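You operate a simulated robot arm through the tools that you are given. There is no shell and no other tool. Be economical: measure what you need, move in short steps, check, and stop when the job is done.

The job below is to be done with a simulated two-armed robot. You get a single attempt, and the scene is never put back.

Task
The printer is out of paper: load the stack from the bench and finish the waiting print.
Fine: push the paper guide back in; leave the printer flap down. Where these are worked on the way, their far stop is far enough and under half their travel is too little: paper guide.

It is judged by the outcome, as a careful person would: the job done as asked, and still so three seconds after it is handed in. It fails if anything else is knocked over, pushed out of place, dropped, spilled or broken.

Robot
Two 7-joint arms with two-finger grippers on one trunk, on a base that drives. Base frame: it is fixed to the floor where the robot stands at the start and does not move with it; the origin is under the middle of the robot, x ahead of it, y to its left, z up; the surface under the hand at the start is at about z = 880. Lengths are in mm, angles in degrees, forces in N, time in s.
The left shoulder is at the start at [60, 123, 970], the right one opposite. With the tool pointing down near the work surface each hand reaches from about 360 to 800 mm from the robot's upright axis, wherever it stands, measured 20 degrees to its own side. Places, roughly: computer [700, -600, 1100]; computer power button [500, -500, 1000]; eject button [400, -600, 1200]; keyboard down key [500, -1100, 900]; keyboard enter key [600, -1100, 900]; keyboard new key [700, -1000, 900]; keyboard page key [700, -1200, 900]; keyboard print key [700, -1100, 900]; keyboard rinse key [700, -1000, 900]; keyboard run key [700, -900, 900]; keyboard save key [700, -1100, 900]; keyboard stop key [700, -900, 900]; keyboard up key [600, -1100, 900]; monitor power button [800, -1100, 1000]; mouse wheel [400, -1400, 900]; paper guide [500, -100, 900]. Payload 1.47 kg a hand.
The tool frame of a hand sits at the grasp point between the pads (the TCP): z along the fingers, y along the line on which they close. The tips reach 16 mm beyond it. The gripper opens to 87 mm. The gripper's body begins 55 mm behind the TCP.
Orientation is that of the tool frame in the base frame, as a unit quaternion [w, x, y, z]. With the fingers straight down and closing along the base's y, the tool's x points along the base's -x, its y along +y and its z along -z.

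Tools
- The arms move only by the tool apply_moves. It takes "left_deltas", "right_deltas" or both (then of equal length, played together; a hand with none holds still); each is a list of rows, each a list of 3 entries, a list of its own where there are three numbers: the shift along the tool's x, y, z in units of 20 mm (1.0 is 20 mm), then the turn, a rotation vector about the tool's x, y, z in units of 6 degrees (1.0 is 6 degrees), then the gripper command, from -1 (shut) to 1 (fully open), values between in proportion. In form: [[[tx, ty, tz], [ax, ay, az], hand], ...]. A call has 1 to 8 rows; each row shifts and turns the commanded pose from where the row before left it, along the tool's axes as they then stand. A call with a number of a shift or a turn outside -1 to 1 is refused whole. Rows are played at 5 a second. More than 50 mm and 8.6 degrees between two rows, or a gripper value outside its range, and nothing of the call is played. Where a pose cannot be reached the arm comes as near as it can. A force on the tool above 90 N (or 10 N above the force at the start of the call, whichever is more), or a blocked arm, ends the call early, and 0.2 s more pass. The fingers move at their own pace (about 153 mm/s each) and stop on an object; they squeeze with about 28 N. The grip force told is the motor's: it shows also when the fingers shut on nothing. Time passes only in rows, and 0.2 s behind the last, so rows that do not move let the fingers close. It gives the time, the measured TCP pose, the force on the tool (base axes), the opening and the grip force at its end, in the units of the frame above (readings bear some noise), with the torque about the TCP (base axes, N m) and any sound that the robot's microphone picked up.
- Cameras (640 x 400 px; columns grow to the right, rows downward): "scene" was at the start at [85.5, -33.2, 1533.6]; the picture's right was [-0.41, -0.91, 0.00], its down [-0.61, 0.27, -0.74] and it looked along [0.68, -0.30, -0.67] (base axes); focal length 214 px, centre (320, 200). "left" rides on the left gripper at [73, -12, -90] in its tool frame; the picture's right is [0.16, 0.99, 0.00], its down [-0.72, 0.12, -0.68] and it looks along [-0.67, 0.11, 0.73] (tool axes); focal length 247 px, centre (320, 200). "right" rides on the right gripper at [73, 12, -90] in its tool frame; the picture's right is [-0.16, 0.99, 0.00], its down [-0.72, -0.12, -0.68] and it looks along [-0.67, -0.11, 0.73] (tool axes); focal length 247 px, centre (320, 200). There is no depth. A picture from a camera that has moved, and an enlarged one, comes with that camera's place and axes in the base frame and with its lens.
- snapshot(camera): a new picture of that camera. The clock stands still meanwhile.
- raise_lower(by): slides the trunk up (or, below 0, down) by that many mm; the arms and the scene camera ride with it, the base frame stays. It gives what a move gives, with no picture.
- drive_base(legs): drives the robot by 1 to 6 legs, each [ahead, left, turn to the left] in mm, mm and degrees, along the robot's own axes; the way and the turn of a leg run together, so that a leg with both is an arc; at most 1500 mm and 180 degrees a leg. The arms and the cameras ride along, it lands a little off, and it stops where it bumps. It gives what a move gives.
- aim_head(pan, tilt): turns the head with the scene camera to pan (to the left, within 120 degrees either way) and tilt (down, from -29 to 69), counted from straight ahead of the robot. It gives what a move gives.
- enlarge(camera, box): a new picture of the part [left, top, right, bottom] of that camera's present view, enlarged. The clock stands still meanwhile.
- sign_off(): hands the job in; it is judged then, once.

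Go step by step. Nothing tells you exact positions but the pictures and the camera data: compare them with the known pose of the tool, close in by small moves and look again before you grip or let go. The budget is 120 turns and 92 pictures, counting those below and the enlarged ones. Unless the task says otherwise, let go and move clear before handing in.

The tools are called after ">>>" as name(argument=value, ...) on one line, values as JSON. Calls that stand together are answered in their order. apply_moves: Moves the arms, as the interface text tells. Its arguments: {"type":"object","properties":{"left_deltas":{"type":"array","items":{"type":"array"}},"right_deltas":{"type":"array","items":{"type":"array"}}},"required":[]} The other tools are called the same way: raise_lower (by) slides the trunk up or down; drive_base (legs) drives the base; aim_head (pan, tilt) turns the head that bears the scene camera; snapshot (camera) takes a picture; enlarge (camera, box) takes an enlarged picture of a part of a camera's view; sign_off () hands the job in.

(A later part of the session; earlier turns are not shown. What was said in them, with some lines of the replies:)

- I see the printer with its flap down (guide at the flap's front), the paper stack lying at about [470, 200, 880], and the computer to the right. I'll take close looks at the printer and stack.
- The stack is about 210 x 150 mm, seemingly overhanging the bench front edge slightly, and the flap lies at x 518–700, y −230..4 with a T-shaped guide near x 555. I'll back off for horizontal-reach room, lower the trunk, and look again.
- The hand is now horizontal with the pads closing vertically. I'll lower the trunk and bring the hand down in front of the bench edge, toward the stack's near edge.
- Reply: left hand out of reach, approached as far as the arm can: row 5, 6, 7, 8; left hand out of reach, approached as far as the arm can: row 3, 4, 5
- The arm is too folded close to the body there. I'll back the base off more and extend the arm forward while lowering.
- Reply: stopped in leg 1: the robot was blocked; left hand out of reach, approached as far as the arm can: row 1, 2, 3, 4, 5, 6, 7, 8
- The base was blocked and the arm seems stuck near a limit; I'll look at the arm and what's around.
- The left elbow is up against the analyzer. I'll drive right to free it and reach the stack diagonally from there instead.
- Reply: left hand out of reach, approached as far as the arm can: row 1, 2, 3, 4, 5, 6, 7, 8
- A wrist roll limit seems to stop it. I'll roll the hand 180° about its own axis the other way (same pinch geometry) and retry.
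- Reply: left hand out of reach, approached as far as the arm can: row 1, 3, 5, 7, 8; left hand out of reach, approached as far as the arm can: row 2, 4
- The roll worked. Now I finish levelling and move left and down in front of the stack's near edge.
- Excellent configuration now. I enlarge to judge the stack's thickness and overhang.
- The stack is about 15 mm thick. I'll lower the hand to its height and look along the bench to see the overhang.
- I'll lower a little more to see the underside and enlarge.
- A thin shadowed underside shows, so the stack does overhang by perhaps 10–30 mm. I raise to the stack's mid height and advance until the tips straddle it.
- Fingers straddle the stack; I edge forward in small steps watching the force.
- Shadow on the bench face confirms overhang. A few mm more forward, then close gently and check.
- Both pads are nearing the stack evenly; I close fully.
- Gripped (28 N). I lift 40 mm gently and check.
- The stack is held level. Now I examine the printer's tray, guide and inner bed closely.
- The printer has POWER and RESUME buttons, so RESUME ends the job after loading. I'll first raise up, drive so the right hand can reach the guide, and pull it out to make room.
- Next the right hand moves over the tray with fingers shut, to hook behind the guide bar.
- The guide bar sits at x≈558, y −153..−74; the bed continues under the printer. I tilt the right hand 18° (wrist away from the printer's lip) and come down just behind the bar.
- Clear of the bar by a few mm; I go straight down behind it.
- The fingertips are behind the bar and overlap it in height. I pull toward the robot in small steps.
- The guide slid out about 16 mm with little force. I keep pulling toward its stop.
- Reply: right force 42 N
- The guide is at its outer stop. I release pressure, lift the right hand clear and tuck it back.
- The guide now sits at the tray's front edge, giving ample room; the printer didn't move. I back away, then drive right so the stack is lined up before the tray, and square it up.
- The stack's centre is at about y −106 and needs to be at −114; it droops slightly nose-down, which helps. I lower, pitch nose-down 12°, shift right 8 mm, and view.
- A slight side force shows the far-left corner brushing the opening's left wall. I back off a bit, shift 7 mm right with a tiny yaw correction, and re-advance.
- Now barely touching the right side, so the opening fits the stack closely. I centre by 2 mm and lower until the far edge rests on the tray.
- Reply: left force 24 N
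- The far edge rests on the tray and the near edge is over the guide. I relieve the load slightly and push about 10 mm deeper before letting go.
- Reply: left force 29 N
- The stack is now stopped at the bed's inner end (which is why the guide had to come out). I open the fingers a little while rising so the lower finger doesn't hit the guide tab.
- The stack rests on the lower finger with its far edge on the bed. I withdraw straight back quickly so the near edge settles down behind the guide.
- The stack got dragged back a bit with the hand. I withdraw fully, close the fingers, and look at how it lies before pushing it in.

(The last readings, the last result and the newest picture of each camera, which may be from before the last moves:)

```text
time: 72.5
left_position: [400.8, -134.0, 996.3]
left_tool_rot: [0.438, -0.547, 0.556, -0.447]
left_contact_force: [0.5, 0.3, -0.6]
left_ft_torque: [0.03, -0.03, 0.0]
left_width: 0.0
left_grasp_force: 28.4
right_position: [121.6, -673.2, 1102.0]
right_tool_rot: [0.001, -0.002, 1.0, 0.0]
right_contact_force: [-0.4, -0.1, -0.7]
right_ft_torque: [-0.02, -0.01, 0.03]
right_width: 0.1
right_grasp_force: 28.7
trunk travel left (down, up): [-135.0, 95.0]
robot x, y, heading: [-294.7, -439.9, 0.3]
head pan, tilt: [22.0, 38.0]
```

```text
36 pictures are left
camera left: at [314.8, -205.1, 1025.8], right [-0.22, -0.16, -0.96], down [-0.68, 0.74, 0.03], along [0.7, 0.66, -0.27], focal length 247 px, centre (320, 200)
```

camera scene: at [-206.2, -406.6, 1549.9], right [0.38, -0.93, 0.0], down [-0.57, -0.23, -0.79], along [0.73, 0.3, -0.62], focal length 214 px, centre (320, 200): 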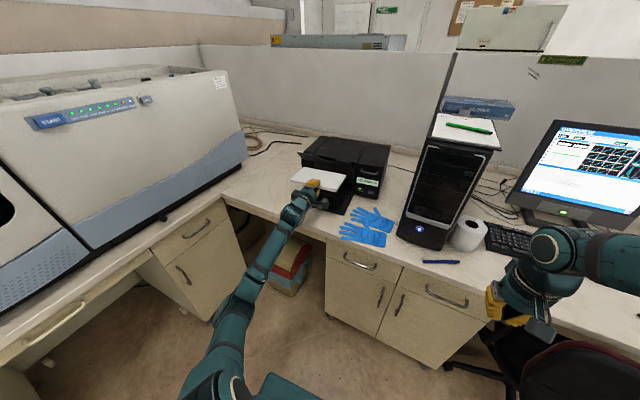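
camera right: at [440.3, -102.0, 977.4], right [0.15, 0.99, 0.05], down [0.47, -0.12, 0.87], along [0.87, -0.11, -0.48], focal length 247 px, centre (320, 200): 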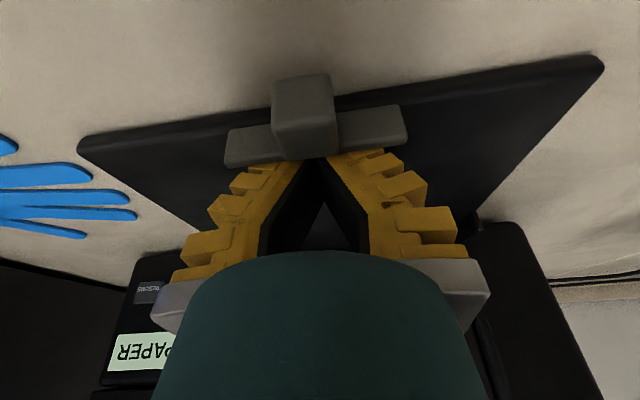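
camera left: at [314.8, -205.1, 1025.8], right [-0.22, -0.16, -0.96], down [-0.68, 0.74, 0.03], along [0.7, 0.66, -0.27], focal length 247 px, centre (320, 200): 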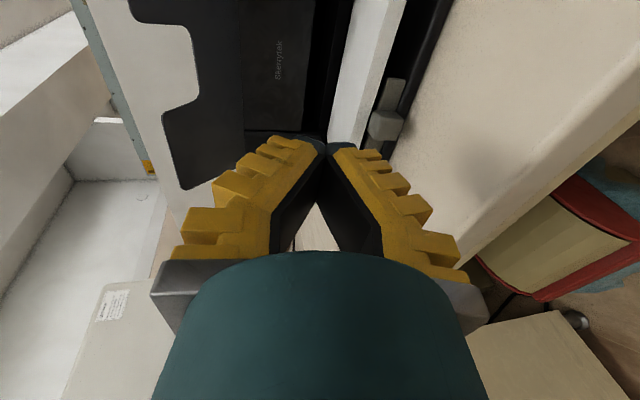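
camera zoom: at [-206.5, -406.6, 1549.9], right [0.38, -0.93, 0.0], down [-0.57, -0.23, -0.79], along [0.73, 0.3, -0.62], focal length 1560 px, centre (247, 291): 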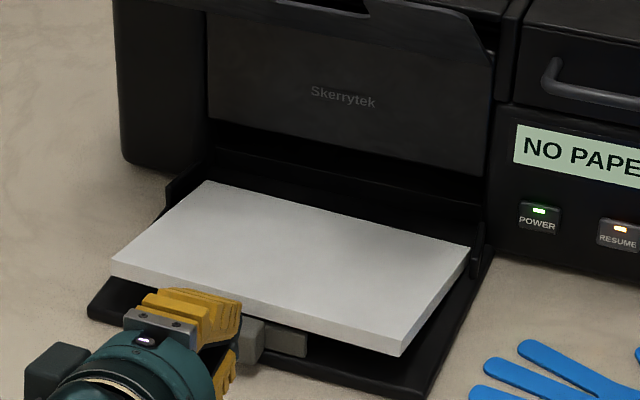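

The near edge is resting just on top of the guide bar (x≈531), needing a ~20 mm push inward. I'll push with closed, steeper-pitched fingers on the right of the guide, then on the left.

>>> apply_moves(left_deltas=[[[0, 0, 0], [-1, 0, 0], -1], [[0, 0, 0], [-1, 0, 0], -1], [[0.34, 0.36, 0.89], [0, 0, 0], -1], [[0.34, 0.36, 0.89], [0, 0, 0], -1], [[0.34, 0.36, 0.89], [0, 0, 0], -1], [[0.34, 0.36, 0.89], [0, 0, 0], -1], [[0.34, 0.36, 0.89], [0, 0, 0], -1], [[0.34, 0.36, 0.89], [0, 0, 0], -1]])

>>> enlarge(camera="scene", box=[290, 160, 370, 215])

>>> snapshot(camera="left")

```text
time: 74.3
left_position: [480.6, -176.8, 911.4]
left_tool_rot: [0.378, -0.59, 0.6, -0.386]
left_contact_force: [-0.9, 0.0, -0.2]
left_ft_torque: [0.05, 0.02, 0.01]
left_width: 0.0
left_grasp_force: 27.9
right_position: [122.5, -673.3, 1102.4]
right_tool_rot: [0.0, -0.002, 1.0, 0.0]
right_contact_force: [0.1, 0.4, -0.2]
right_ft_torque: [0.0, 0.0, -0.01]
right_width: 0.0
right_grasp_force: 27.9
trunk travel left (down, up): [-135.0, 95.0]
robot x, y, heading: [-294.3, -438.7, 0.1]
head pan, tilt: [22.0, 38.0]
```

```text
7.27 times, centred on (330, 188) of scene
camera zoom: at [-206.0, -406.8, 1549.9], right [0.38, -0.93, 0.0], down [-0.57, -0.23, -0.79], along [0.73, 0.3, -0.62], focal length 1560 px, centre (247, 291)
```

zoom: 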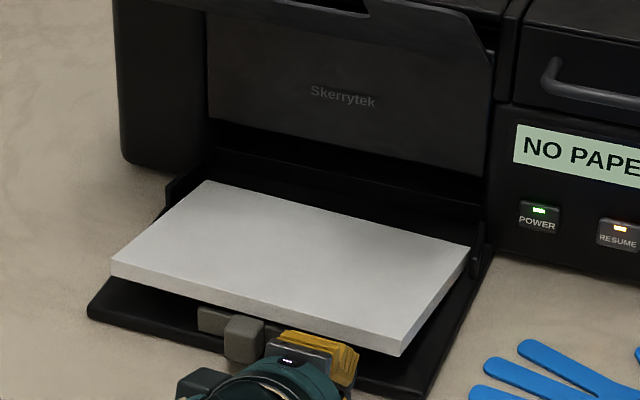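

```text
34 pictures are left
camera left: at [401.7, -248.7, 957.9], right [-0.41, -0.15, -0.9], down [-0.65, 0.74, 0.18], along [0.63, 0.66, -0.4], focal length 247 px, centre (320, 200)
```

left: 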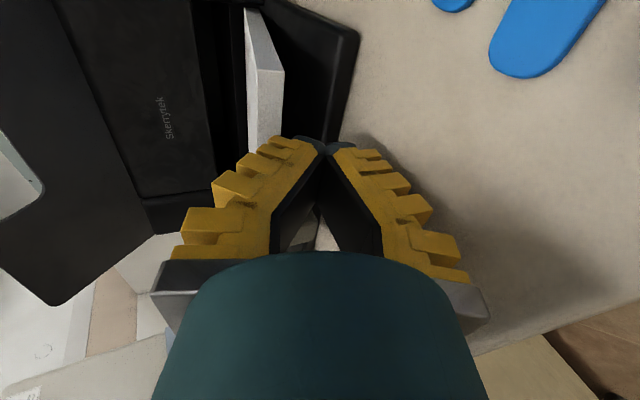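

>>> enlarge(camera="left", box=[190, 0, 380, 150])

```text
2.67 times, centred on (285, 75) of left
camera zoom: at [401.7, -248.7, 957.9], right [-0.41, -0.15, -0.9], down [-0.65, 0.74, 0.18], along [0.63, 0.66, -0.4], focal length 659 px, centre (413, 533)
```

zoom: 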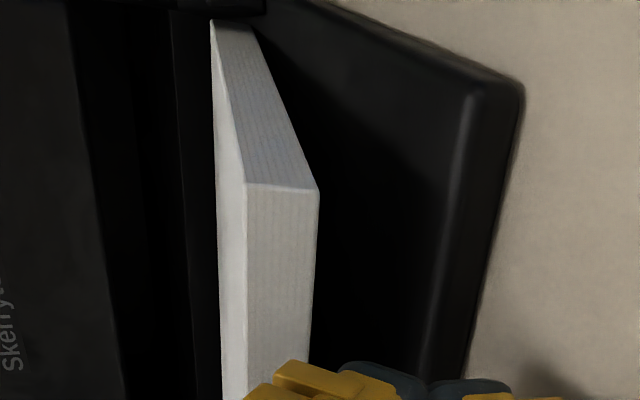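

The view confirms the near edge is propped about 20 mm up on the bar. I push the right part forward now.

>>> apply_moves(left_deltas=[[[0, -0.415, 0.91], [0, 0, 0], -1], [[0, -0.3, 0.65], [0, 0, 0], -1], [[0, -0.2, 0.45], [0, 0, 0], -1], [[0, -0.15, 0.3], [0, 0, 0], -1], [[0, 0, 0], [0, 0, 0], -1]])

>>> enlarge(camera="scene", box=[290, 160, 370, 215])

```text
time: 75.3
left_position: [518.9, -177.3, 913.0]
left_tool_rot: [0.375, -0.594, 0.599, -0.385]
left_contact_force: [-56.8, -5.0, 16.6]
left_ft_torque: [0.17, 1.21, 0.87]
left_width: 0.0
left_grasp_force: 27.5
right_position: [114.2, -672.4, 1104.4]
right_tool_rot: [0.004, -0.003, 1.0, 0.0]
right_contact_force: [-0.2, 0.2, 1.1]
right_ft_torque: [0.02, 0.05, -0.01]
right_width: 0.1
right_grasp_force: 28.0
trunk travel left (down, up): [-135.0, 95.0]
robot x, y, heading: [-299.4, -439.0, 0.4]
head pan, tilt: [22.0, 38.0]
stopped in row 5 (left hand): the force on the tool passed its limit at 94 N (the readings are from after the stop); the commanded pose is now the measured one
```

```text
7.27 times, centred on (330, 188) of scene
camera zoom: at [-217.9, -407.8, 1550.7], right [0.38, -0.92, 0.0], down [-0.56, -0.23, -0.79], along [0.73, 0.3, -0.61], focal length 1560 px, centre (247, 291)
```

zoom: 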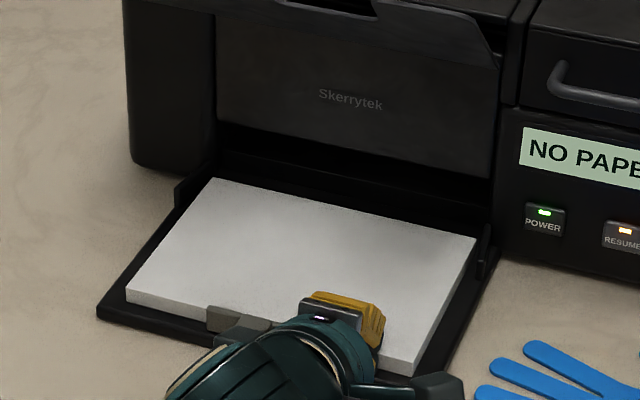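

The stack has dropped flat behind the guide, but I'm now pressing against a hard stop; I back off at once and check that nothing shifted.

>>> apply_moves(left_deltas=[[[0, 0.2, -0.6], [0, 0, 0], -1], [[0, 0, -1], [0, 0, 0], -1], [[0, 0, -1], [0, 0, 0], -1], [[0, 0, -1], [0, 0, 0], -1], [[0, 0, 0], [0, 0, 0], -1]])

>>> enlarge(camera="scene", box=[290, 160, 370, 215])

>>> enlarge(camera="left", box=[190, 0, 470, 200])

```text
time: 76.5
left_position: [456.7, -176.1, 932.7]
left_tool_rot: [0.374, -0.595, 0.6, -0.382]
left_contact_force: [1.0, -0.2, -0.1]
left_ft_torque: [0.01, -0.01, 0.0]
left_width: 0.2
left_grasp_force: 27.8
right_position: [121.0, -673.6, 1100.7]
right_tool_rot: [0.0, -0.003, 1.0, 0.0]
right_contact_force: [-0.3, -0.1, 0.3]
right_ft_torque: [-0.03, -0.01, -0.02]
right_width: 0.0
right_grasp_force: 28.4
trunk travel left (down, up): [-135.0, 95.0]
robot x, y, heading: [-295.2, -443.7, 0.3]
head pan, tilt: [22.0, 38.0]
```

```text
7.27 times, centred on (330, 188) of scene
camera zoom: at [-207.5, -406.6, 1549.9], right [0.38, -0.93, 0.0], down [-0.57, -0.23, -0.79], along [0.73, 0.3, -0.62], focal length 1560 px, centre (247, 291)
```

zoom: 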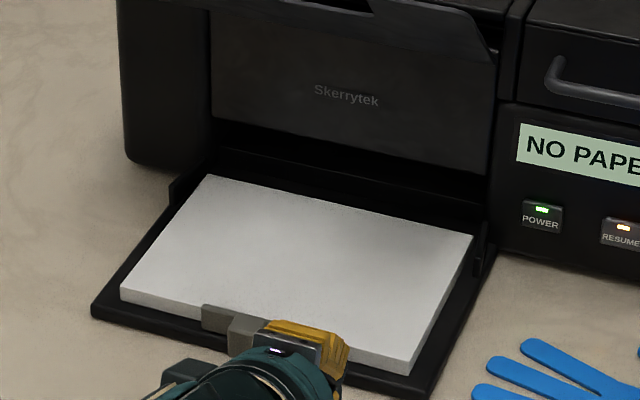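

```text
2.00 times, centred on (330, 100) of left
camera zoom: at [381.0, -247.5, 980.8], right [-0.43, -0.16, -0.89], down [-0.65, 0.73, 0.18], along [0.63, 0.66, -0.41], focal length 494 px, centre (300, 400)
```

zoom: 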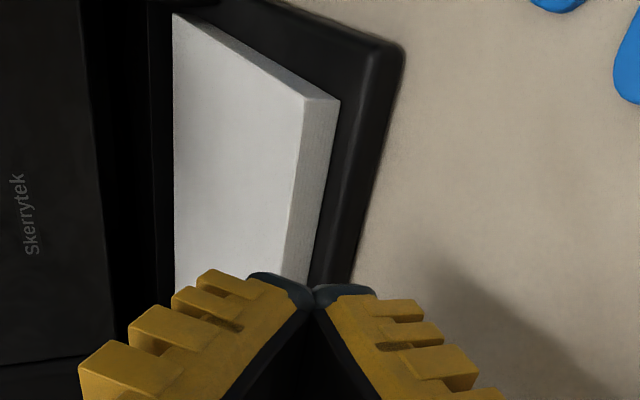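

The stack lies flat in the tray between guide and printer, nothing else moved. I check the printer's display.

>>> enlarge(camera="scene", box=[310, 150, 390, 200])

```text
8.00 times, centred on (350, 175) of scene
camera zoom: at [-207.5, -406.6, 1549.9], right [0.38, -0.93, 0.0], down [-0.57, -0.23, -0.79], along [0.73, 0.3, -0.62], focal length 1716 px, centre (80, 400)
```

zoom: 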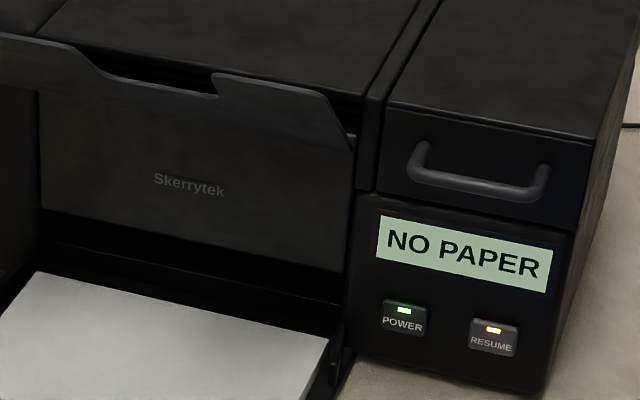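

It still reads NO PAPER. I'll bring the hand camera closer over the tray to see whether the bed continues inside.

>>> apply_moves(left_deltas=[[[0, -0.95, 0.48], [0, 0, 0], -1], [[0, -0.95, 0.48], [0, 0, 0], -1], [[0, -0.95, 0.48], [0, 0, 0], -1], [[0, -0.95, 0.48], [0, 0, 0], -1], [[0.6, -0.95, 0.48], [0, 0, 0], -1]])

>>> snapshot(camera="left")

```text
time: 77.7
left_position: [541.7, -190.1, 1000.6]
left_tool_rot: [0.375, -0.594, 0.6, -0.383]
left_contact_force: [0.3, 0.1, 0.5]
left_ft_torque: [0.01, -0.01, 0.01]
left_width: 0.0
left_grasp_force: 27.8
right_position: [121.0, -673.2, 1102.8]
right_tool_rot: [-0.001, -0.002, 1.0, 0.0]
right_contact_force: [0.0, -0.5, 0.2]
right_ft_torque: [0.02, -0.01, 0.02]
right_width: 0.0
right_grasp_force: 27.7
trunk travel left (down, up): [-135.0, 95.0]
robot x, y, heading: [-296.1, -440.8, 0.5]
head pan, tilt: [22.0, 38.0]
```

```text
28 pictures are left
camera left: at [466.0, -262.1, 1047.9], right [-0.42, -0.16, -0.89], down [-0.66, 0.73, 0.18], along [0.63, 0.66, -0.41], focal length 247 px, centre (320, 200)
```

left: 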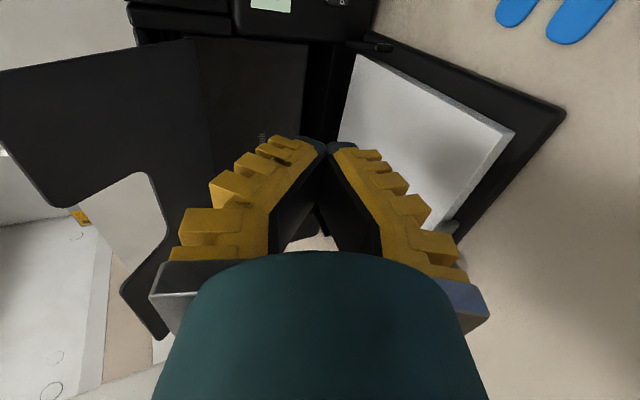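

>>> enlarge(camera="left", box=[290, 20, 450, 150])

```text
3.08 times, centred on (370, 85) of left
camera zoom: at [466.0, -262.1, 1047.9], right [-0.42, -0.16, -0.89], down [-0.66, 0.73, 0.18], along [0.63, 0.66, -0.41], focal length 760 px, centre (166, 554)
```

zoom: 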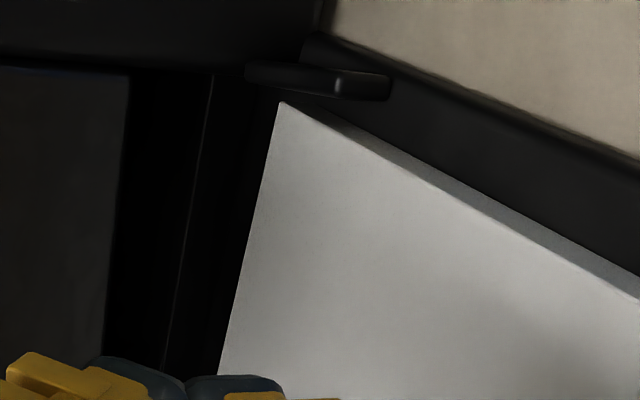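

There appears to be more bed beyond the stack's far edge. I'll gently push the guide itself inward (allowed) so it slides the stack squarely in, watching the force.

>>> apply_moves(left_deltas=[[[-0.74, 1, -0.5], [0, 0, 0], -1], [[-0.74, 1, -0.5], [0, 0, 0], -1], [[-0.74, 1, -0.5], [0, 0, 0], -1], [[-0.74, 1, -0.5], [0, 0, 0], -1], [[-0.74, 1, -0.5], [0, 0, 0], -1], [[0, 0.35, 0.5], [0, 0, 0], -1], [[0, 0.35, 0.5], [0, 0, 0], -1], [[0, 0, 0], [0, 0, 0], -1]])

>>> enlarge(camera="scene", box=[290, 160, 370, 215])

>>> snapshot(camera="left")

```text
time: 79.5
left_position: [468.1, -114.8, 906.4]
left_tool_rot: [0.374, -0.595, 0.601, -0.382]
left_contact_force: [-0.2, 0.1, -0.4]
left_ft_torque: [0.01, 0.01, 0.01]
left_width: 0.0
left_grasp_force: 28.0
right_position: [121.5, -672.3, 1103.3]
right_tool_rot: [0.0, -0.002, 1.0, 0.0]
right_contact_force: [-0.2, 0.0, 0.6]
right_ft_torque: [-0.02, -0.01, -0.02]
right_width: 0.0
right_grasp_force: 28.0
trunk travel left (down, up): [-135.0, 95.0]
robot x, y, heading: [-296.2, -440.5, 0.2]
head pan, tilt: [22.0, 38.0]
```

```text
7.27 times, centred on (330, 188) of scene
camera zoom: at [-208.0, -406.7, 1549.9], right [0.38, -0.93, 0.0], down [-0.57, -0.23, -0.79], along [0.73, 0.3, -0.62], focal length 1560 px, centre (247, 291)
```

zoom: 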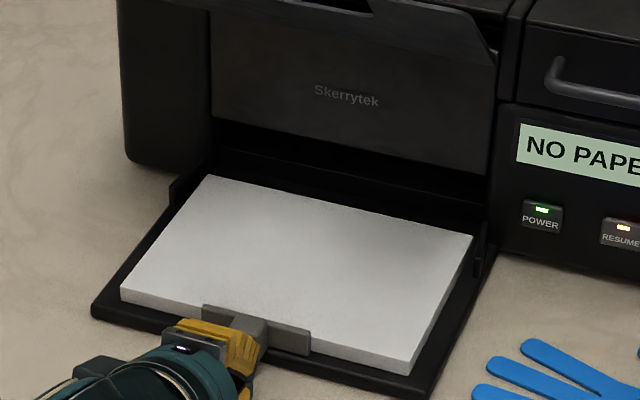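

```text
25 pictures are left
camera left: at [390.9, -185.6, 955.1], right [-0.42, -0.16, -0.89], down [-0.65, 0.73, 0.18], along [0.63, 0.66, -0.41], focal length 247 px, centre (320, 200)
```

left: 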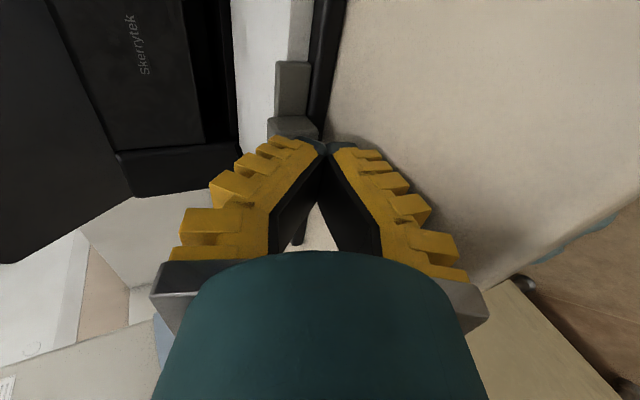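

Fingertips are just in front of the tab. I advance in small steps.

>>> apply_moves(left_deltas=[[[0, -0.125, 0.273], [0, 0, 0], -1], [[0, -0.125, 0.273], [0, 0, 0], -1], [[0, -0.125, 0.273], [0, 0, 0], -1], [[0, -0.125, 0.273], [0, 0, 0], -1], [[0, 0, 0], [0, 0, 0], -1]])

>>> enlarge(camera="scene", box=[290, 160, 370, 215])

```text
time: 80.7
left_position: [491.9, -114.1, 907.4]
left_tool_rot: [0.374, -0.595, 0.6, -0.382]
left_contact_force: [-1.2, 0.7, 2.0]
left_ft_torque: [-0.03, -0.03, 0.01]
left_width: 0.1
left_grasp_force: 27.7
right_position: [120.1, -672.6, 1103.3]
right_tool_rot: [0.0, -0.003, 1.0, 0.0]
right_contact_force: [0.2, 0.2, -0.6]
right_ft_torque: [-0.06, -0.01, 0.0]
right_width: 0.0
right_grasp_force: 28.0
trunk travel left (down, up): [-135.0, 95.0]
robot x, y, heading: [-297.4, -438.2, 0.4]
head pan, tilt: [22.0, 38.0]
```

```text
7.27 times, centred on (330, 188) of scene
camera zoom: at [-208.2, -406.5, 1549.9], right [0.38, -0.93, 0.0], down [-0.57, -0.23, -0.79], along [0.73, 0.3, -0.62], focal length 1560 px, centre (247, 291)
```

zoom: 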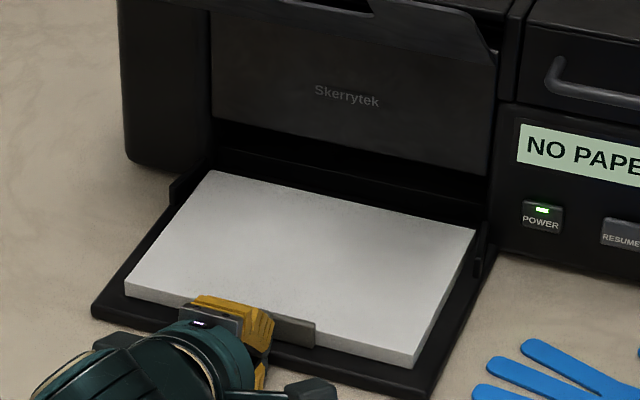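

The guide and stack slide in smoothly with ~2 N. I continue.

>>> apply_moves(left_deltas=[[[0, -0.11, 0.24], [0, 0, 0], -1], [[0, -0.11, 0.24], [0, 0, 0], -1], [[0, -0.11, 0.24], [0, 0, 0], -1], [[0, 0, 0], [0, 0, 0], -1]])

>>> enlarge(camera="scene", box=[290, 160, 370, 215])

```text
time: 81.7
left_position: [506.4, -114.3, 908.3]
left_tool_rot: [0.374, -0.594, 0.601, -0.383]
left_contact_force: [-0.7, 1.0, 2.5]
left_ft_torque: [0.0, -0.03, 0.02]
left_width: 0.0
left_grasp_force: 28.3
right_position: [120.5, -673.4, 1103.0]
right_tool_rot: [0.001, -0.003, 1.0, 0.0]
right_contact_force: [-0.4, -0.1, 0.2]
right_ft_torque: [0.02, 0.0, 0.01]
right_width: 0.0
right_grasp_force: 28.3
trunk travel left (down, up): [-135.0, 95.0]
robot x, y, heading: [-298.2, -439.5, 0.1]
head pan, tilt: [22.0, 38.0]
```

```text
7.27 times, centred on (330, 188) of scene
camera zoom: at [-208.3, -406.6, 1549.9], right [0.38, -0.93, 0.0], down [-0.57, -0.23, -0.79], along [0.73, 0.3, -0.62], focal length 1560 px, centre (247, 291)
```

zoom: 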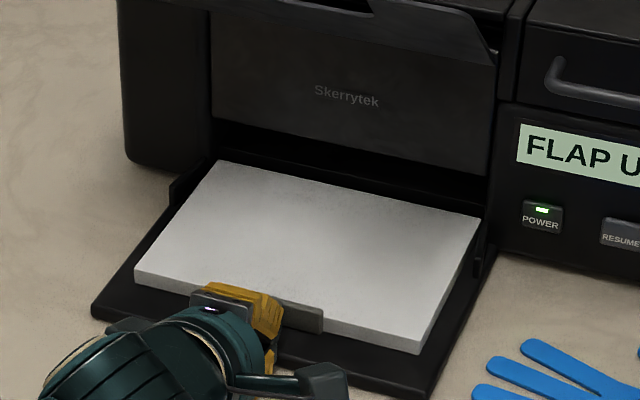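

The display changed to "FLAP U…", so paper is now detected. I push a few mm more for margin and read the full display.

>>> apply_moves(left_deltas=[[[0, -0.11, 0.24], [0, 0, 0], -1], [[0, -0.05, 0.12], [0, 0, 0], -1], [[0, 0, 0], [0, 0, 0], -1]])

>>> enlarge(camera="scene", box=[280, 125, 400, 215])

```text
time: 82.5
left_position: [514.1, -115.0, 910.6]
left_tool_rot: [0.376, -0.593, 0.599, -0.384]
left_contact_force: [-11.7, 0.6, 10.6]
left_ft_torque: [0.09, 0.21, 0.1]
left_width: 0.0
left_grasp_force: 28.0
right_position: [119.2, -673.3, 1103.1]
right_tool_rot: [0.001, -0.002, 1.0, 0.0]
right_contact_force: [0.7, -0.1, 1.0]
right_ft_torque: [-0.03, -0.02, 0.03]
right_width: 0.0
right_grasp_force: 27.8
trunk travel left (down, up): [-135.0, 95.0]
robot x, y, heading: [-293.9, -442.4, 0.3]
head pan, tilt: [22.0, 38.0]
```

```text
4.44 times, centred on (340, 170) of scene
camera zoom: at [-210.4, -406.9, 1550.2], right [0.38, -0.93, 0.0], down [-0.57, -0.23, -0.79], along [0.73, 0.3, -0.61], focal length 953 px, centre (231, 333)
```

zoom: 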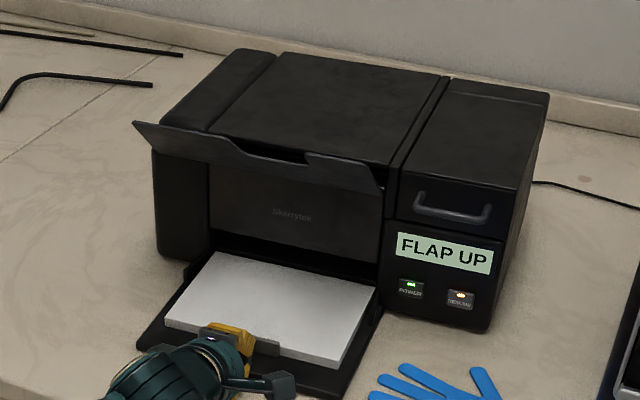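

The stack is fully in against the stop. The display now reads "FLAP UP": the hinged flap on top (free edge at about x 598, z 1116, hinge x 682, z 1040) must be lowered. I retract the hand, level it, raise, and move in front of the flap.

>>> apply_moves(left_deltas=[[[0, 0, -0.6], [0, 0, 0], -1], [[0, 0, -1], [0, 0, 0], -1], [[0, 0, -1], [0, 0, 0], -1], [[-0.5, -1, -0.5], [1, 0, 0], -1], [[-0.5, -1, 0], [1, 0, 0], -1], [[-0.5, -1, 0], [1, 0, 0], -1], [[-0.5, -1, 0], [1, 0, 0], -1], [[-0.5, -1, 0], [0, 0, 0], -1]])

>>> raise_lower(by=90)

>>> enlarge(camera="scene", box=[270, 115, 410, 225])

```text
time: 84.3
left_position: [481.2, -61.4, 1029.4]
left_tool_rot: [0.49, -0.504, 0.507, -0.498]
left_contact_force: [-0.2, 0.4, 0.3]
left_ft_torque: [0.03, 0.01, 0.02]
left_width: 0.0
left_grasp_force: 27.6
right_position: [119.8, -673.5, 1103.6]
right_tool_rot: [0.0, -0.003, 1.0, 0.001]
right_contact_force: [-0.3, 0.1, 0.5]
right_ft_torque: [0.0, 0.01, 0.05]
right_width: 0.2
right_grasp_force: 28.0
trunk travel left (down, up): [-135.0, 95.0]
robot x, y, heading: [-297.3, -440.6, 0.3]
head pan, tilt: [22.0, 38.0]
```

```text
time: 85.6
left_position: [481.8, -62.1, 1119.0]
left_tool_rot: [0.489, -0.504, 0.508, -0.499]
left_contact_force: [-0.6, -0.7, -0.7]
left_ft_torque: [0.0, -0.02, 0.01]
left_width: 0.0
left_grasp_force: 28.4
right_position: [121.6, -673.7, 1192.7]
right_tool_rot: [0.0, -0.002, 1.0, 0.001]
right_contact_force: [-0.2, 0.7, 0.7]
right_ft_torque: [0.01, -0.01, -0.03]
right_width: 0.0
right_grasp_force: 28.1
trunk travel left (down, up): [-225.0, 5.0]
robot x, y, heading: [-299.2, -441.6, 0.3]
head pan, tilt: [22.0, 38.0]
```

```text
3.64 times, centred on (340, 170) of scene
camera zoom: at [-207.7, -406.5, 1639.8], right [0.38, -0.93, 0.0], down [-0.57, -0.23, -0.79], along [0.73, 0.3, -0.62], focal length 780 px, centre (247, 309)
```

zoom: 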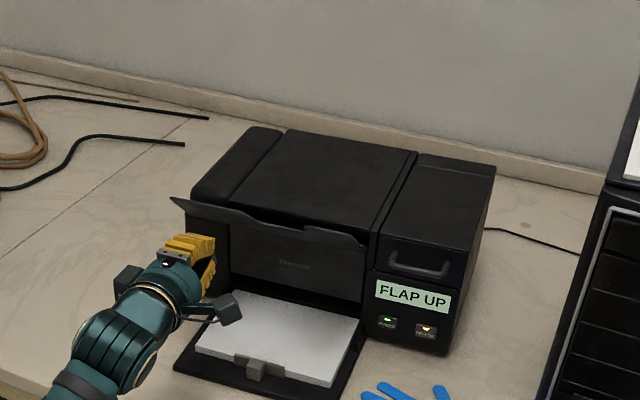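

>>> apply_moves(left_deltas=[[[0, -1, 0], [0, 0, 0], -1], [[0, -0.6, 1], [0, 0, 0], -1], [[0, 0, 1], [0, 0, 0], -1], [[0, 0, 1], [0, 0, 0], -1], [[0, 0, 1], [0, 0, 0], -1], [[0, 0, 1], [0, 0, 0], -1], [[0, 0, 0.7], [0, 0, 0], -1], [[0, 0, 0], [0, 0, 0], -1]])

>>> snapshot(camera="left")

>>> enlarge(camera="scene", box=[270, 115, 410, 225])

```text
time: 87.4
left_position: [594.7, -63.9, 1149.7]
left_tool_rot: [0.49, -0.504, 0.508, -0.498]
left_contact_force: [0.2, -0.8, 0.6]
left_ft_torque: [0.02, -0.03, 0.01]
left_width: 0.1
left_grasp_force: 28.2
right_position: [120.7, -673.0, 1194.0]
right_tool_rot: [0.0, -0.002, 1.0, 0.0]
right_contact_force: [-0.5, 0.1, 0.2]
right_ft_torque: [-0.01, -0.02, -0.03]
right_width: 0.0
right_grasp_force: 28.1
trunk travel left (down, up): [-225.0, 5.0]
robot x, y, heading: [-298.4, -443.2, 0.1]
head pan, tilt: [22.0, 38.0]
```

```text
20 pictures are left
camera left: at [505.3, -135.7, 1162.5], right [-0.02, -0.16, -0.99], down [-0.67, 0.73, -0.1], along [0.74, 0.66, -0.13], focal length 247 px, centre (320, 200)
```

left: 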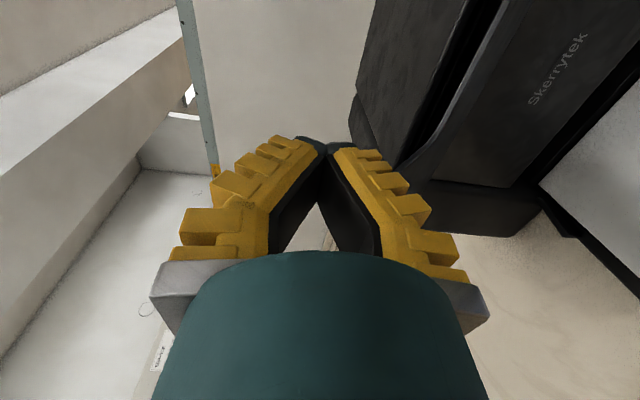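

```text
3.64 times, centred on (340, 170) of scene
camera zoom: at [-208.1, -406.3, 1639.9], right [0.38, -0.93, 0.0], down [-0.57, -0.23, -0.79], along [0.73, 0.3, -0.62], focal length 780 px, centre (247, 309)
```

zoom: 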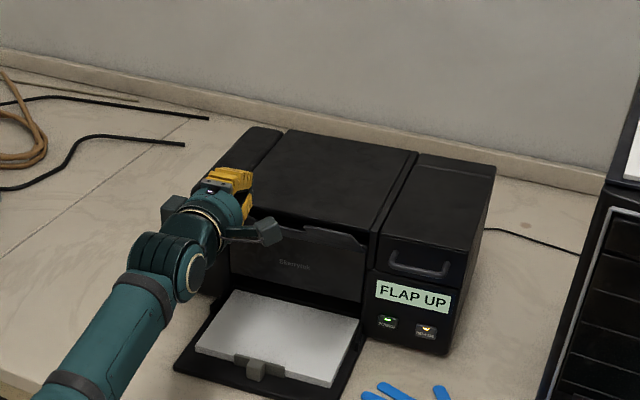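

The fingers hover over the flap's free edge. I press down in steps.

>>> apply_moves(left_deltas=[[[0, 0.7, 0.2], [0, 0, 0], -1], [[0, 0.7, 0], [0, 0, 0], -1], [[0, 0.7, 0], [0, 0, 0], -1], [[0, 0.7, 0], [0, 0, 0], -1], [[0, 0, 0], [0, 0, 0], -1]])

>>> enlarge(camera="scene", box=[270, 115, 410, 225])

```text
time: 88.6
left_position: [588.2, -64.1, 1105.7]
left_tool_rot: [0.494, -0.5, 0.504, -0.501]
left_contact_force: [-74.1, -9.4, 33.8]
left_ft_torque: [-0.52, 1.81, 1.19]
left_width: 0.0
left_grasp_force: 27.3
right_position: [109.3, -675.2, 1197.8]
right_tool_rot: [0.005, -0.004, 1.0, 0.002]
right_contact_force: [-0.2, -0.8, 0.3]
right_ft_torque: [0.01, -0.03, 0.02]
right_width: 0.1
right_grasp_force: 28.1
trunk travel left (down, up): [-225.0, 5.0]
robot x, y, heading: [-299.7, -443.5, 0.6]
head pan, tilt: [22.0, 38.0]
```

```text
3.64 times, centred on (340, 170) of scene
camera zoom: at [-224.9, -409.8, 1641.0], right [0.38, -0.92, 0.0], down [-0.56, -0.23, -0.79], along [0.74, 0.3, -0.61], focal length 780 px, centre (247, 309)
```

zoom: 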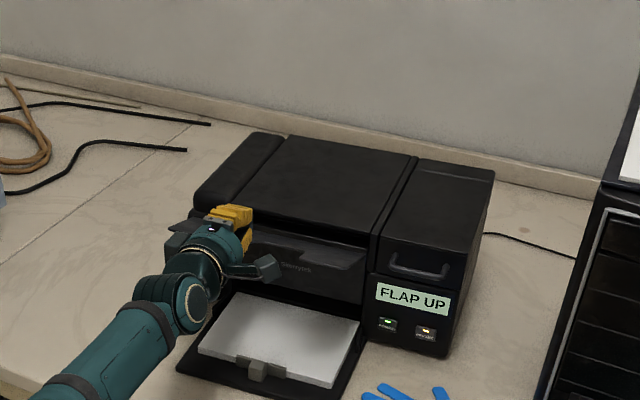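

The flap is swinging down but its edge dragged the fingers back; I relieve the horizontal load and follow the arc.

>>> apply_moves(left_deltas=[[[0, 0, -0.5], [0, 0, 0], -1], [[0, 0, -0.5], [0, 0, 0], -1], [[0, 0, 0], [0, 0, 0], -1]])

>>> apply_moves(left_deltas=[[[0, 0.5, -0.3], [0, 0, 0], -1], [[0, 0.5, -0.15], [0, 0, 0], -1], [[0, 0.5, -0.1], [0, 0, 0], -1], [[0, 0, 0], [0, 0, 0], -1]])

>>> enlarge(camera="scene", box=[270, 115, 410, 225])

```text
time: 89.4
left_position: [582.0, -64.6, 1092.8]
left_tool_rot: [0.485, -0.501, 0.511, -0.503]
left_contact_force: [-35.4, 26.6, 10.4]
left_ft_torque: [0.63, 0.9, 0.27]
left_width: 0.2
left_grasp_force: 28.0
left hand out of reach, approached as far as the arm can: row 1, 2
right_position: [116.2, -669.2, 1195.6]
right_tool_rot: [0.003, -0.003, 1.0, -0.002]
right_contact_force: [-1.3, 0.1, 0.2]
right_ft_torque: [-0.02, 0.0, 0.03]
right_width: 0.0
right_grasp_force: 27.8
trunk travel left (down, up): [-225.0, 5.0]
robot x, y, heading: [-294.0, -437.4, 0.3]
head pan, tilt: [22.0, 38.0]
```

```text
time: 90.4
left_position: [567.0, -64.6, 1064.7]
left_tool_rot: [0.49, -0.502, 0.508, -0.5]
left_contact_force: [1.3, -1.6, 2.3]
left_ft_torque: [-0.01, -0.03, -0.02]
left_width: 0.0
left_grasp_force: 28.5
right_position: [120.3, -672.3, 1192.6]
right_tool_rot: [0.001, -0.002, 1.0, 0.0]
right_contact_force: [-0.2, -0.3, -0.5]
right_ft_torque: [0.03, 0.01, -0.04]
right_width: 0.2
right_grasp_force: 28.1
trunk travel left (down, up): [-225.0, 5.0]
robot x, y, heading: [-296.0, -442.4, 0.5]
head pan, tilt: [22.0, 38.0]
```

```text
3.64 times, centred on (340, 170) of scene
camera zoom: at [-208.3, -406.7, 1640.0], right [0.38, -0.93, 0.0], down [-0.57, -0.23, -0.79], along [0.73, 0.3, -0.62], focal length 780 px, centre (247, 309)
```

zoom: 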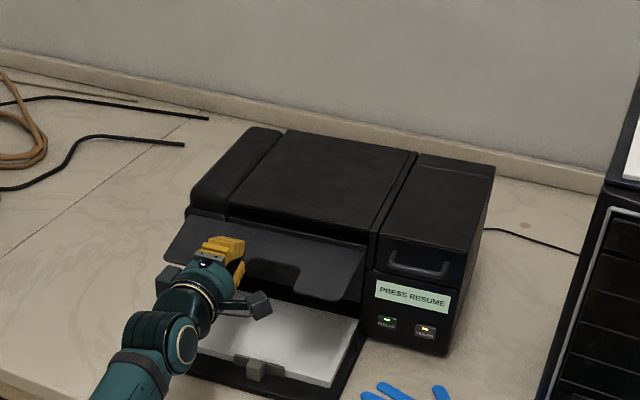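

The display now says PRESS RESUME. I nudge the flap a little further down for margin.

>>> apply_moves(left_deltas=[[[0, 0.4, -0.05], [0, 0, 0], -1], [[0, 0.4, 0], [0, 0, 0], -1], [[0, 0, 0], [0, 0, 0], -1]])

>>> enlarge(camera="scene", box=[270, 115, 410, 225])

```text
time: 91.2
left_position: [564.8, -66.0, 1059.9]
left_tool_rot: [0.495, -0.497, 0.506, -0.502]
left_contact_force: [13.5, -1.8, 40.7]
left_ft_torque: [0.57, -0.37, -0.18]
left_width: 0.0
left_grasp_force: 27.5
right_position: [117.2, -675.7, 1193.1]
right_tool_rot: [0.002, -0.002, 1.0, 0.001]
right_contact_force: [0.0, 0.5, 0.2]
right_ft_torque: [-0.01, 0.04, -0.03]
right_width: 0.1
right_grasp_force: 28.4
trunk travel left (down, up): [-225.0, 5.0]
robot x, y, heading: [-297.7, -442.3, 0.3]
head pan, tilt: [22.0, 38.0]
```

```text
3.64 times, centred on (340, 170) of scene
camera zoom: at [-211.5, -409.4, 1640.5], right [0.38, -0.93, 0.0], down [-0.57, -0.23, -0.79], along [0.73, 0.3, -0.61], focal length 780 px, centre (247, 309)
```

zoom: 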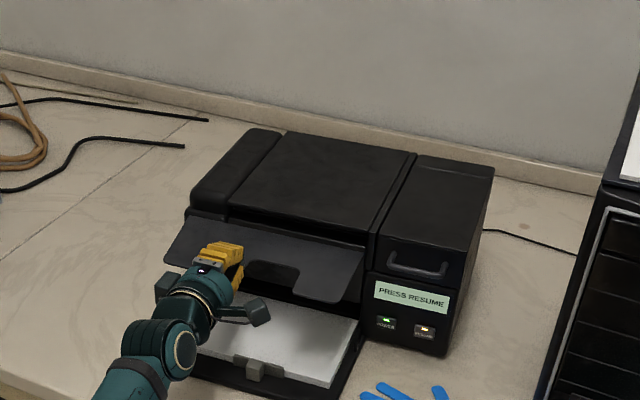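

The flap is at its lower stop. I lift off, back away and go toward the RESUME button, estimated at [687, −317, 924], pitching the hand nose-down for clearance.

>>> apply_moves(left_deltas=[[[0, -0.6, 0], [0, 0, 0], -1], [[0, -0.6, -0.8], [0, 0, 0], -1], [[0.5, -0.5, -1], [0, 0, 0], -1], [[1, 0, -1], [0, 0, 0], -1], [[1, 0, -1], [0, 0, 0], -1], [[1, 0, -1], [0, 0, 0], -1], [[1, 0, -1], [0, 0, 0], -1], [[1, 0, -1], [0, 0, 0], -1]])

>>> apply_moves(left_deltas=[[[1, 0, 0], [-1, 0, 0], -1], [[1, 0, 0], [-1, 0, 0], -1], [[1, 0, 0], [-1, 0, 0], -1], [[1, 0, 0], [-1, 0, 0], -1], [[1, 0, 0], [0, 0, 0], -1], [[1, 0, 0], [0, 0, 0], -1], [[1, 0, 0], [0, 0, 0], -1], [[0, 0, 0], [0, 0, 0], -1]])

>>> raise_lower(by=-90)

>>> drive_base(legs=[[160, 0, 0]])

>>> snapshot(camera="scene")

```text
time: 93.0
left_position: [441.4, -119.6, 1110.9]
left_tool_rot: [0.484, -0.5, 0.514, -0.501]
left_contact_force: [-0.8, -0.8, -0.9]
left_ft_torque: [0.0, 0.0, -0.02]
left_width: 0.1
left_grasp_force: 28.1
left hand out of reach, approached as far as the arm can: row 6, 7, 8
right_position: [120.4, -672.5, 1193.2]
right_tool_rot: [0.0, -0.002, 1.0, 0.0]
right_contact_force: [-0.6, -0.3, -0.9]
right_ft_torque: [0.02, 0.02, 0.0]
right_width: 0.2
right_grasp_force: 28.1
trunk travel left (down, up): [-225.0, 5.0]
robot x, y, heading: [-296.8, -442.6, 0.4]
head pan, tilt: [22.0, 38.0]
```

```text
time: 94.8
left_position: [442.0, -258.7, 1110.1]
left_tool_rot: [0.374, -0.594, 0.601, -0.383]
left_contact_force: [1.2, 0.0, 0.6]
left_ft_torque: [0.0, -0.01, -0.04]
left_width: 0.4
left_grasp_force: 28.5
right_position: [120.3, -671.6, 1193.3]
right_tool_rot: [0.002, -0.003, 1.0, 0.0]
right_contact_force: [0.2, 0.3, -0.1]
right_ft_torque: [0.03, 0.0, -0.02]
right_width: 0.0
right_grasp_force: 27.7
trunk travel left (down, up): [-225.0, 5.0]
robot x, y, heading: [-296.3, -442.0, 0.4]
head pan, tilt: [22.0, 38.0]
```

```text
time: 96.0
left_position: [440.5, -259.2, 1020.4]
left_tool_rot: [0.374, -0.594, 0.601, -0.383]
left_contact_force: [-0.9, -0.1, 0.2]
left_ft_torque: [0.0, -0.01, 0.01]
left_width: 0.1
left_grasp_force: 28.2
right_position: [120.5, -672.8, 1102.6]
right_tool_rot: [-0.001, -0.003, 1.0, 0.0]
right_contact_force: [-0.2, 0.4, -0.3]
right_ft_torque: [0.0, 0.03, 0.0]
right_width: 0.1
right_grasp_force: 28.0
trunk travel left (down, up): [-135.0, 95.0]
robot x, y, heading: [-297.4, -440.6, 0.3]
head pan, tilt: [22.0, 38.0]
```

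```text
time: 97.4
left_position: [594.9, -258.5, 1018.8]
left_tool_rot: [0.374, -0.595, 0.6, -0.381]
left_contact_force: [-0.4, -1.1, 0.3]
left_ft_torque: [-0.05, 0.05, 0.03]
left_width: 0.2
left_grasp_force: 27.9
right_position: [277.1, -671.8, 1101.8]
right_tool_rot: [0.0, -0.003, 1.0, 0.0]
right_contact_force: [0.0, -0.1, -0.4]
right_ft_torque: [0.01, 0.04, 0.03]
right_width: 0.1
right_grasp_force: 28.7
trunk travel left (down, up): [-135.0, 95.0]
robot x, y, heading: [-141.7, -437.5, 0.6]
head pan, tilt: [22.0, 38.0]
```

```text
15 pictures are left
camera scene: at [-51.6, -405.7, 1549.8], right [0.38, -0.93, 0.0], down [-0.57, -0.23, -0.79], along [0.73, 0.3, -0.62], focal length 214 px, centre (320, 200)
```

scene: 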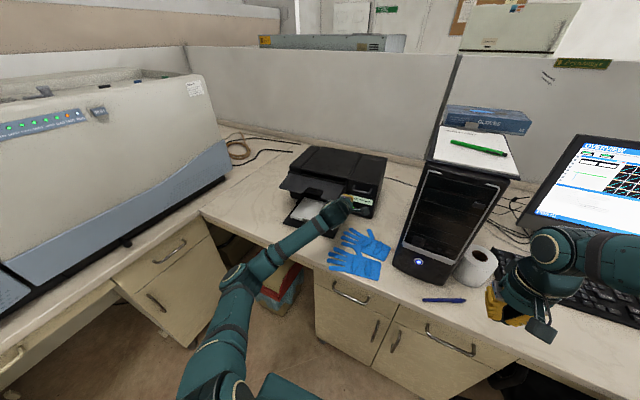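

>>> apply_moves(left_deltas=[[[0.58, 0.9, 0.41], [0, 0, 0], -1], [[0.58, 0.9, 0.41], [0, 0, 0], -1], [[0.58, 0.9, 0.41], [0, 0, 0], -1], [[0.58, 0.6, 0.9], [0, 0, 0], -1], [[0.58, 0.2, 0.9], [0, 0, 0], -1], [[0, -0.02, 0.9], [0, 0, 0], -1], [[0, 0, 0], [0, 0, 0], -1]])

>>> snapshot(camera="left")

>>> enlarge(camera="scene", box=[280, 140, 400, 240])

```text
time: 99.0
left_position: [636.1, -317.3, 924.0]
left_tool_rot: [0.374, -0.595, 0.601, -0.382]
left_contact_force: [-0.2, -0.1, 0.7]
left_ft_torque: [0.0, -0.06, -0.02]
left_width: 0.2
left_grasp_force: 28.4
right_position: [275.3, -671.4, 1104.1]
right_tool_rot: [0.0, -0.002, 1.0, 0.0]
right_contact_force: [0.9, -0.5, 0.9]
right_ft_torque: [-0.03, 0.01, 0.02]
right_width: 0.1
right_grasp_force: 28.4
trunk travel left (down, up): [-135.0, 95.0]
robot x, y, heading: [-140.1, -435.4, 0.2]
head pan, tilt: [22.0, 38.0]
```

```text
14 pictures are left
camera left: at [559.6, -388.9, 972.4], right [-0.43, -0.16, -0.89], down [-0.65, 0.73, 0.18], along [0.62, 0.66, -0.41], focal length 247 px, centre (320, 200)
```

left: 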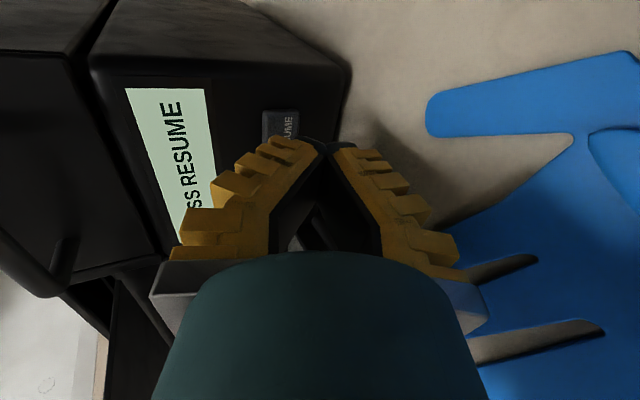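

```text
4.00 times, centred on (340, 190) of scene
camera zoom: at [-53.3, -405.6, 1549.9], right [0.38, -0.93, 0.0], down [-0.57, -0.23, -0.79], along [0.73, 0.3, -0.62], focal length 858 px, centre (240, 240)
```

zoom: 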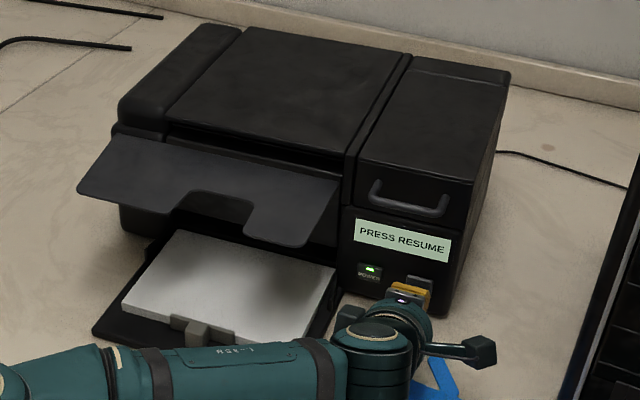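

Aligned with RESUME. I advance and press in small steps.

>>> apply_moves(left_deltas=[[[0, -0.25, 0.546], [0, 0, 0], -1], [[0, -0.25, 0.546], [0, 0, 0], -1], [[0, -0.083, 0.182], [0, 0, 0], -1], [[0, -0.083, 0.182], [0, 0, 0], -1], [[0, 0, 0], [0, 0, 0], -1]])

>>> enlarge(camera="scene", box=[280, 140, 400, 240])

```text
time: 100.2
left_position: [668.2, -316.8, 924.7]
left_tool_rot: [0.374, -0.595, 0.6, -0.383]
left_contact_force: [-5.8, 0.4, 0.6]
left_ft_torque: [0.01, -0.08, 0.03]
left_width: 0.0
left_grasp_force: 27.6
right_position: [274.4, -672.1, 1103.8]
right_tool_rot: [0.001, -0.003, 1.0, 0.0]
right_contact_force: [-0.6, 0.5, -0.2]
right_ft_torque: [-0.01, -0.03, 0.02]
right_width: 0.0
right_grasp_force: 28.0
trunk travel left (down, up): [-135.0, 95.0]
robot x, y, heading: [-142.0, -438.1, 0.6]
head pan, tilt: [22.0, 38.0]
heard: click
```

```text
4.00 times, centred on (340, 190) of scene
camera zoom: at [-54.0, -405.7, 1550.0], right [0.38, -0.93, 0.0], down [-0.57, -0.23, -0.79], along [0.73, 0.3, -0.62], focal length 858 px, centre (240, 240)
```

zoom: 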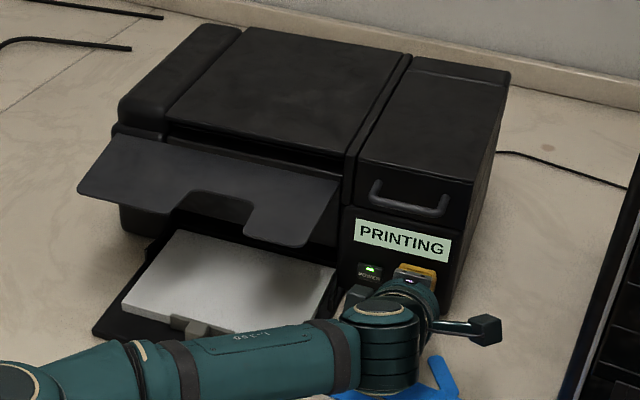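

A click, and the display reads PRINTING. I back off the button, move clear, and wait for it to finish.

>>> apply_moves(left_deltas=[[[0, 0.2, -0.5], [0, 0, 0], -1], [[0, 0, -1], [0, 0, 0], -1], [[0, -0.5, -1], [0, 0, 0], -1], [[0, -1, -1], [0, 0, 0], -1], [[0, -1, -1], [0, 0, 0], -1], [[0, -1, -1], [0, 0, 0], -1], [[0, 0, 0], [0, 0, 0], -1], [[0, 0, 0], [0, 0, 0], -1]])

>>> drive_base(legs=[[-200, 0, 0]])

>>> snapshot(camera="scene")

>>> enlarge(camera="scene", box=[270, 120, 400, 220])

```text
time: 102.0
left_position: [598.3, -315.9, 1031.4]
left_tool_rot: [0.375, -0.595, 0.6, -0.382]
left_contact_force: [-0.2, 0.3, -0.5]
left_ft_torque: [-0.01, -0.03, -0.01]
left_width: 0.0
left_grasp_force: 27.5
right_position: [275.1, -671.1, 1102.8]
right_tool_rot: [0.001, -0.003, 1.0, 0.001]
right_contact_force: [-0.2, -0.6, -0.1]
right_ft_torque: [-0.04, 0.02, 0.01]
right_width: 0.0
right_grasp_force: 27.9
trunk travel left (down, up): [-135.0, 95.0]
robot x, y, heading: [-139.8, -440.2, 0.5]
head pan, tilt: [22.0, 38.0]
```

```text
time: 103.6
left_position: [395.9, -315.2, 1031.1]
left_tool_rot: [0.375, -0.595, 0.6, -0.382]
left_contact_force: [-0.4, -0.2, 0.1]
left_ft_torque: [0.02, 0.0, 0.0]
left_width: 0.0
left_grasp_force: 27.8
right_position: [74.0, -672.3, 1102.5]
right_tool_rot: [0.001, -0.004, 1.0, 0.0]
right_contact_force: [0.3, -0.3, 0.9]
right_ft_torque: [0.0, -0.01, -0.01]
right_width: 0.0
right_grasp_force: 27.9
trunk travel left (down, up): [-135.0, 95.0]
robot x, y, heading: [-341.5, -440.8, 0.8]
head pan, tilt: [22.0, 38.0]
```

```text
11 pictures are left
camera scene: at [-255.6, -406.8, 1550.0], right [0.38, -0.92, 0.0], down [-0.57, -0.24, -0.79], along [0.73, 0.3, -0.61], focal length 214 px, centre (320, 200)
```

scene: 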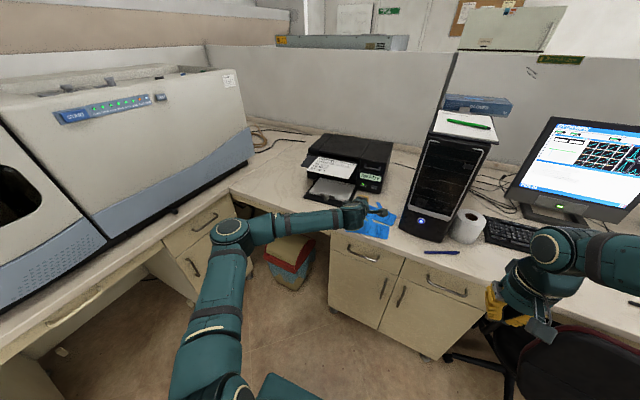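

```text
4.00 times, centred on (335, 170) of scene
camera zoom: at [-255.6, -406.8, 1550.0], right [0.38, -0.92, 0.0], down [-0.57, -0.24, -0.79], along [0.73, 0.3, -0.61], focal length 858 px, centre (260, 320)
```

zoom: 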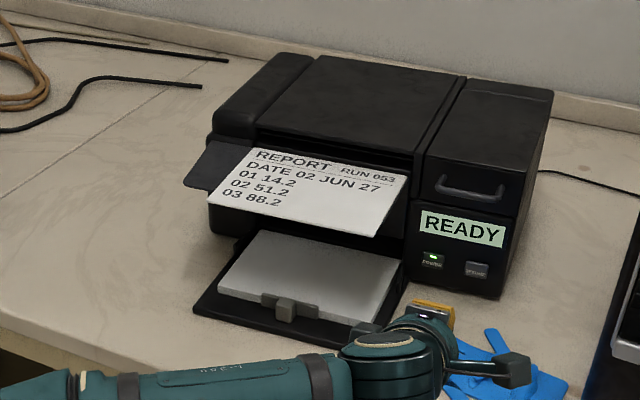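

The printed report lies on the lowered flap, the display reads READY, and both hands are clear with everything else in place. I hand the job in.

>>> sign_off()

```text
The job is handed in.
```

The stack is loaded in the printer and the waiting report (RUN 053) has printed. The display reads READY, the paper guide is pushed back in and the flap is left down.

Three things happened along the way:
- **Analyzer:** early on, the robot stopped while I was backing it up, apparently because its left elbow met the analyzer. I drove clear at once. I saw no sign that the analyzer had moved, though I didn't measure it.
- **Stack:** when I let go, it slid back and caught on the guide bar. I had to push it in again, and that push briefly reached 94 N against the printer.
- **Printer:** lowering the flap also loaded it, with about 74 N read at the hand. In the pictures afterward the printer looked to be within a millimetre or so of where it was.
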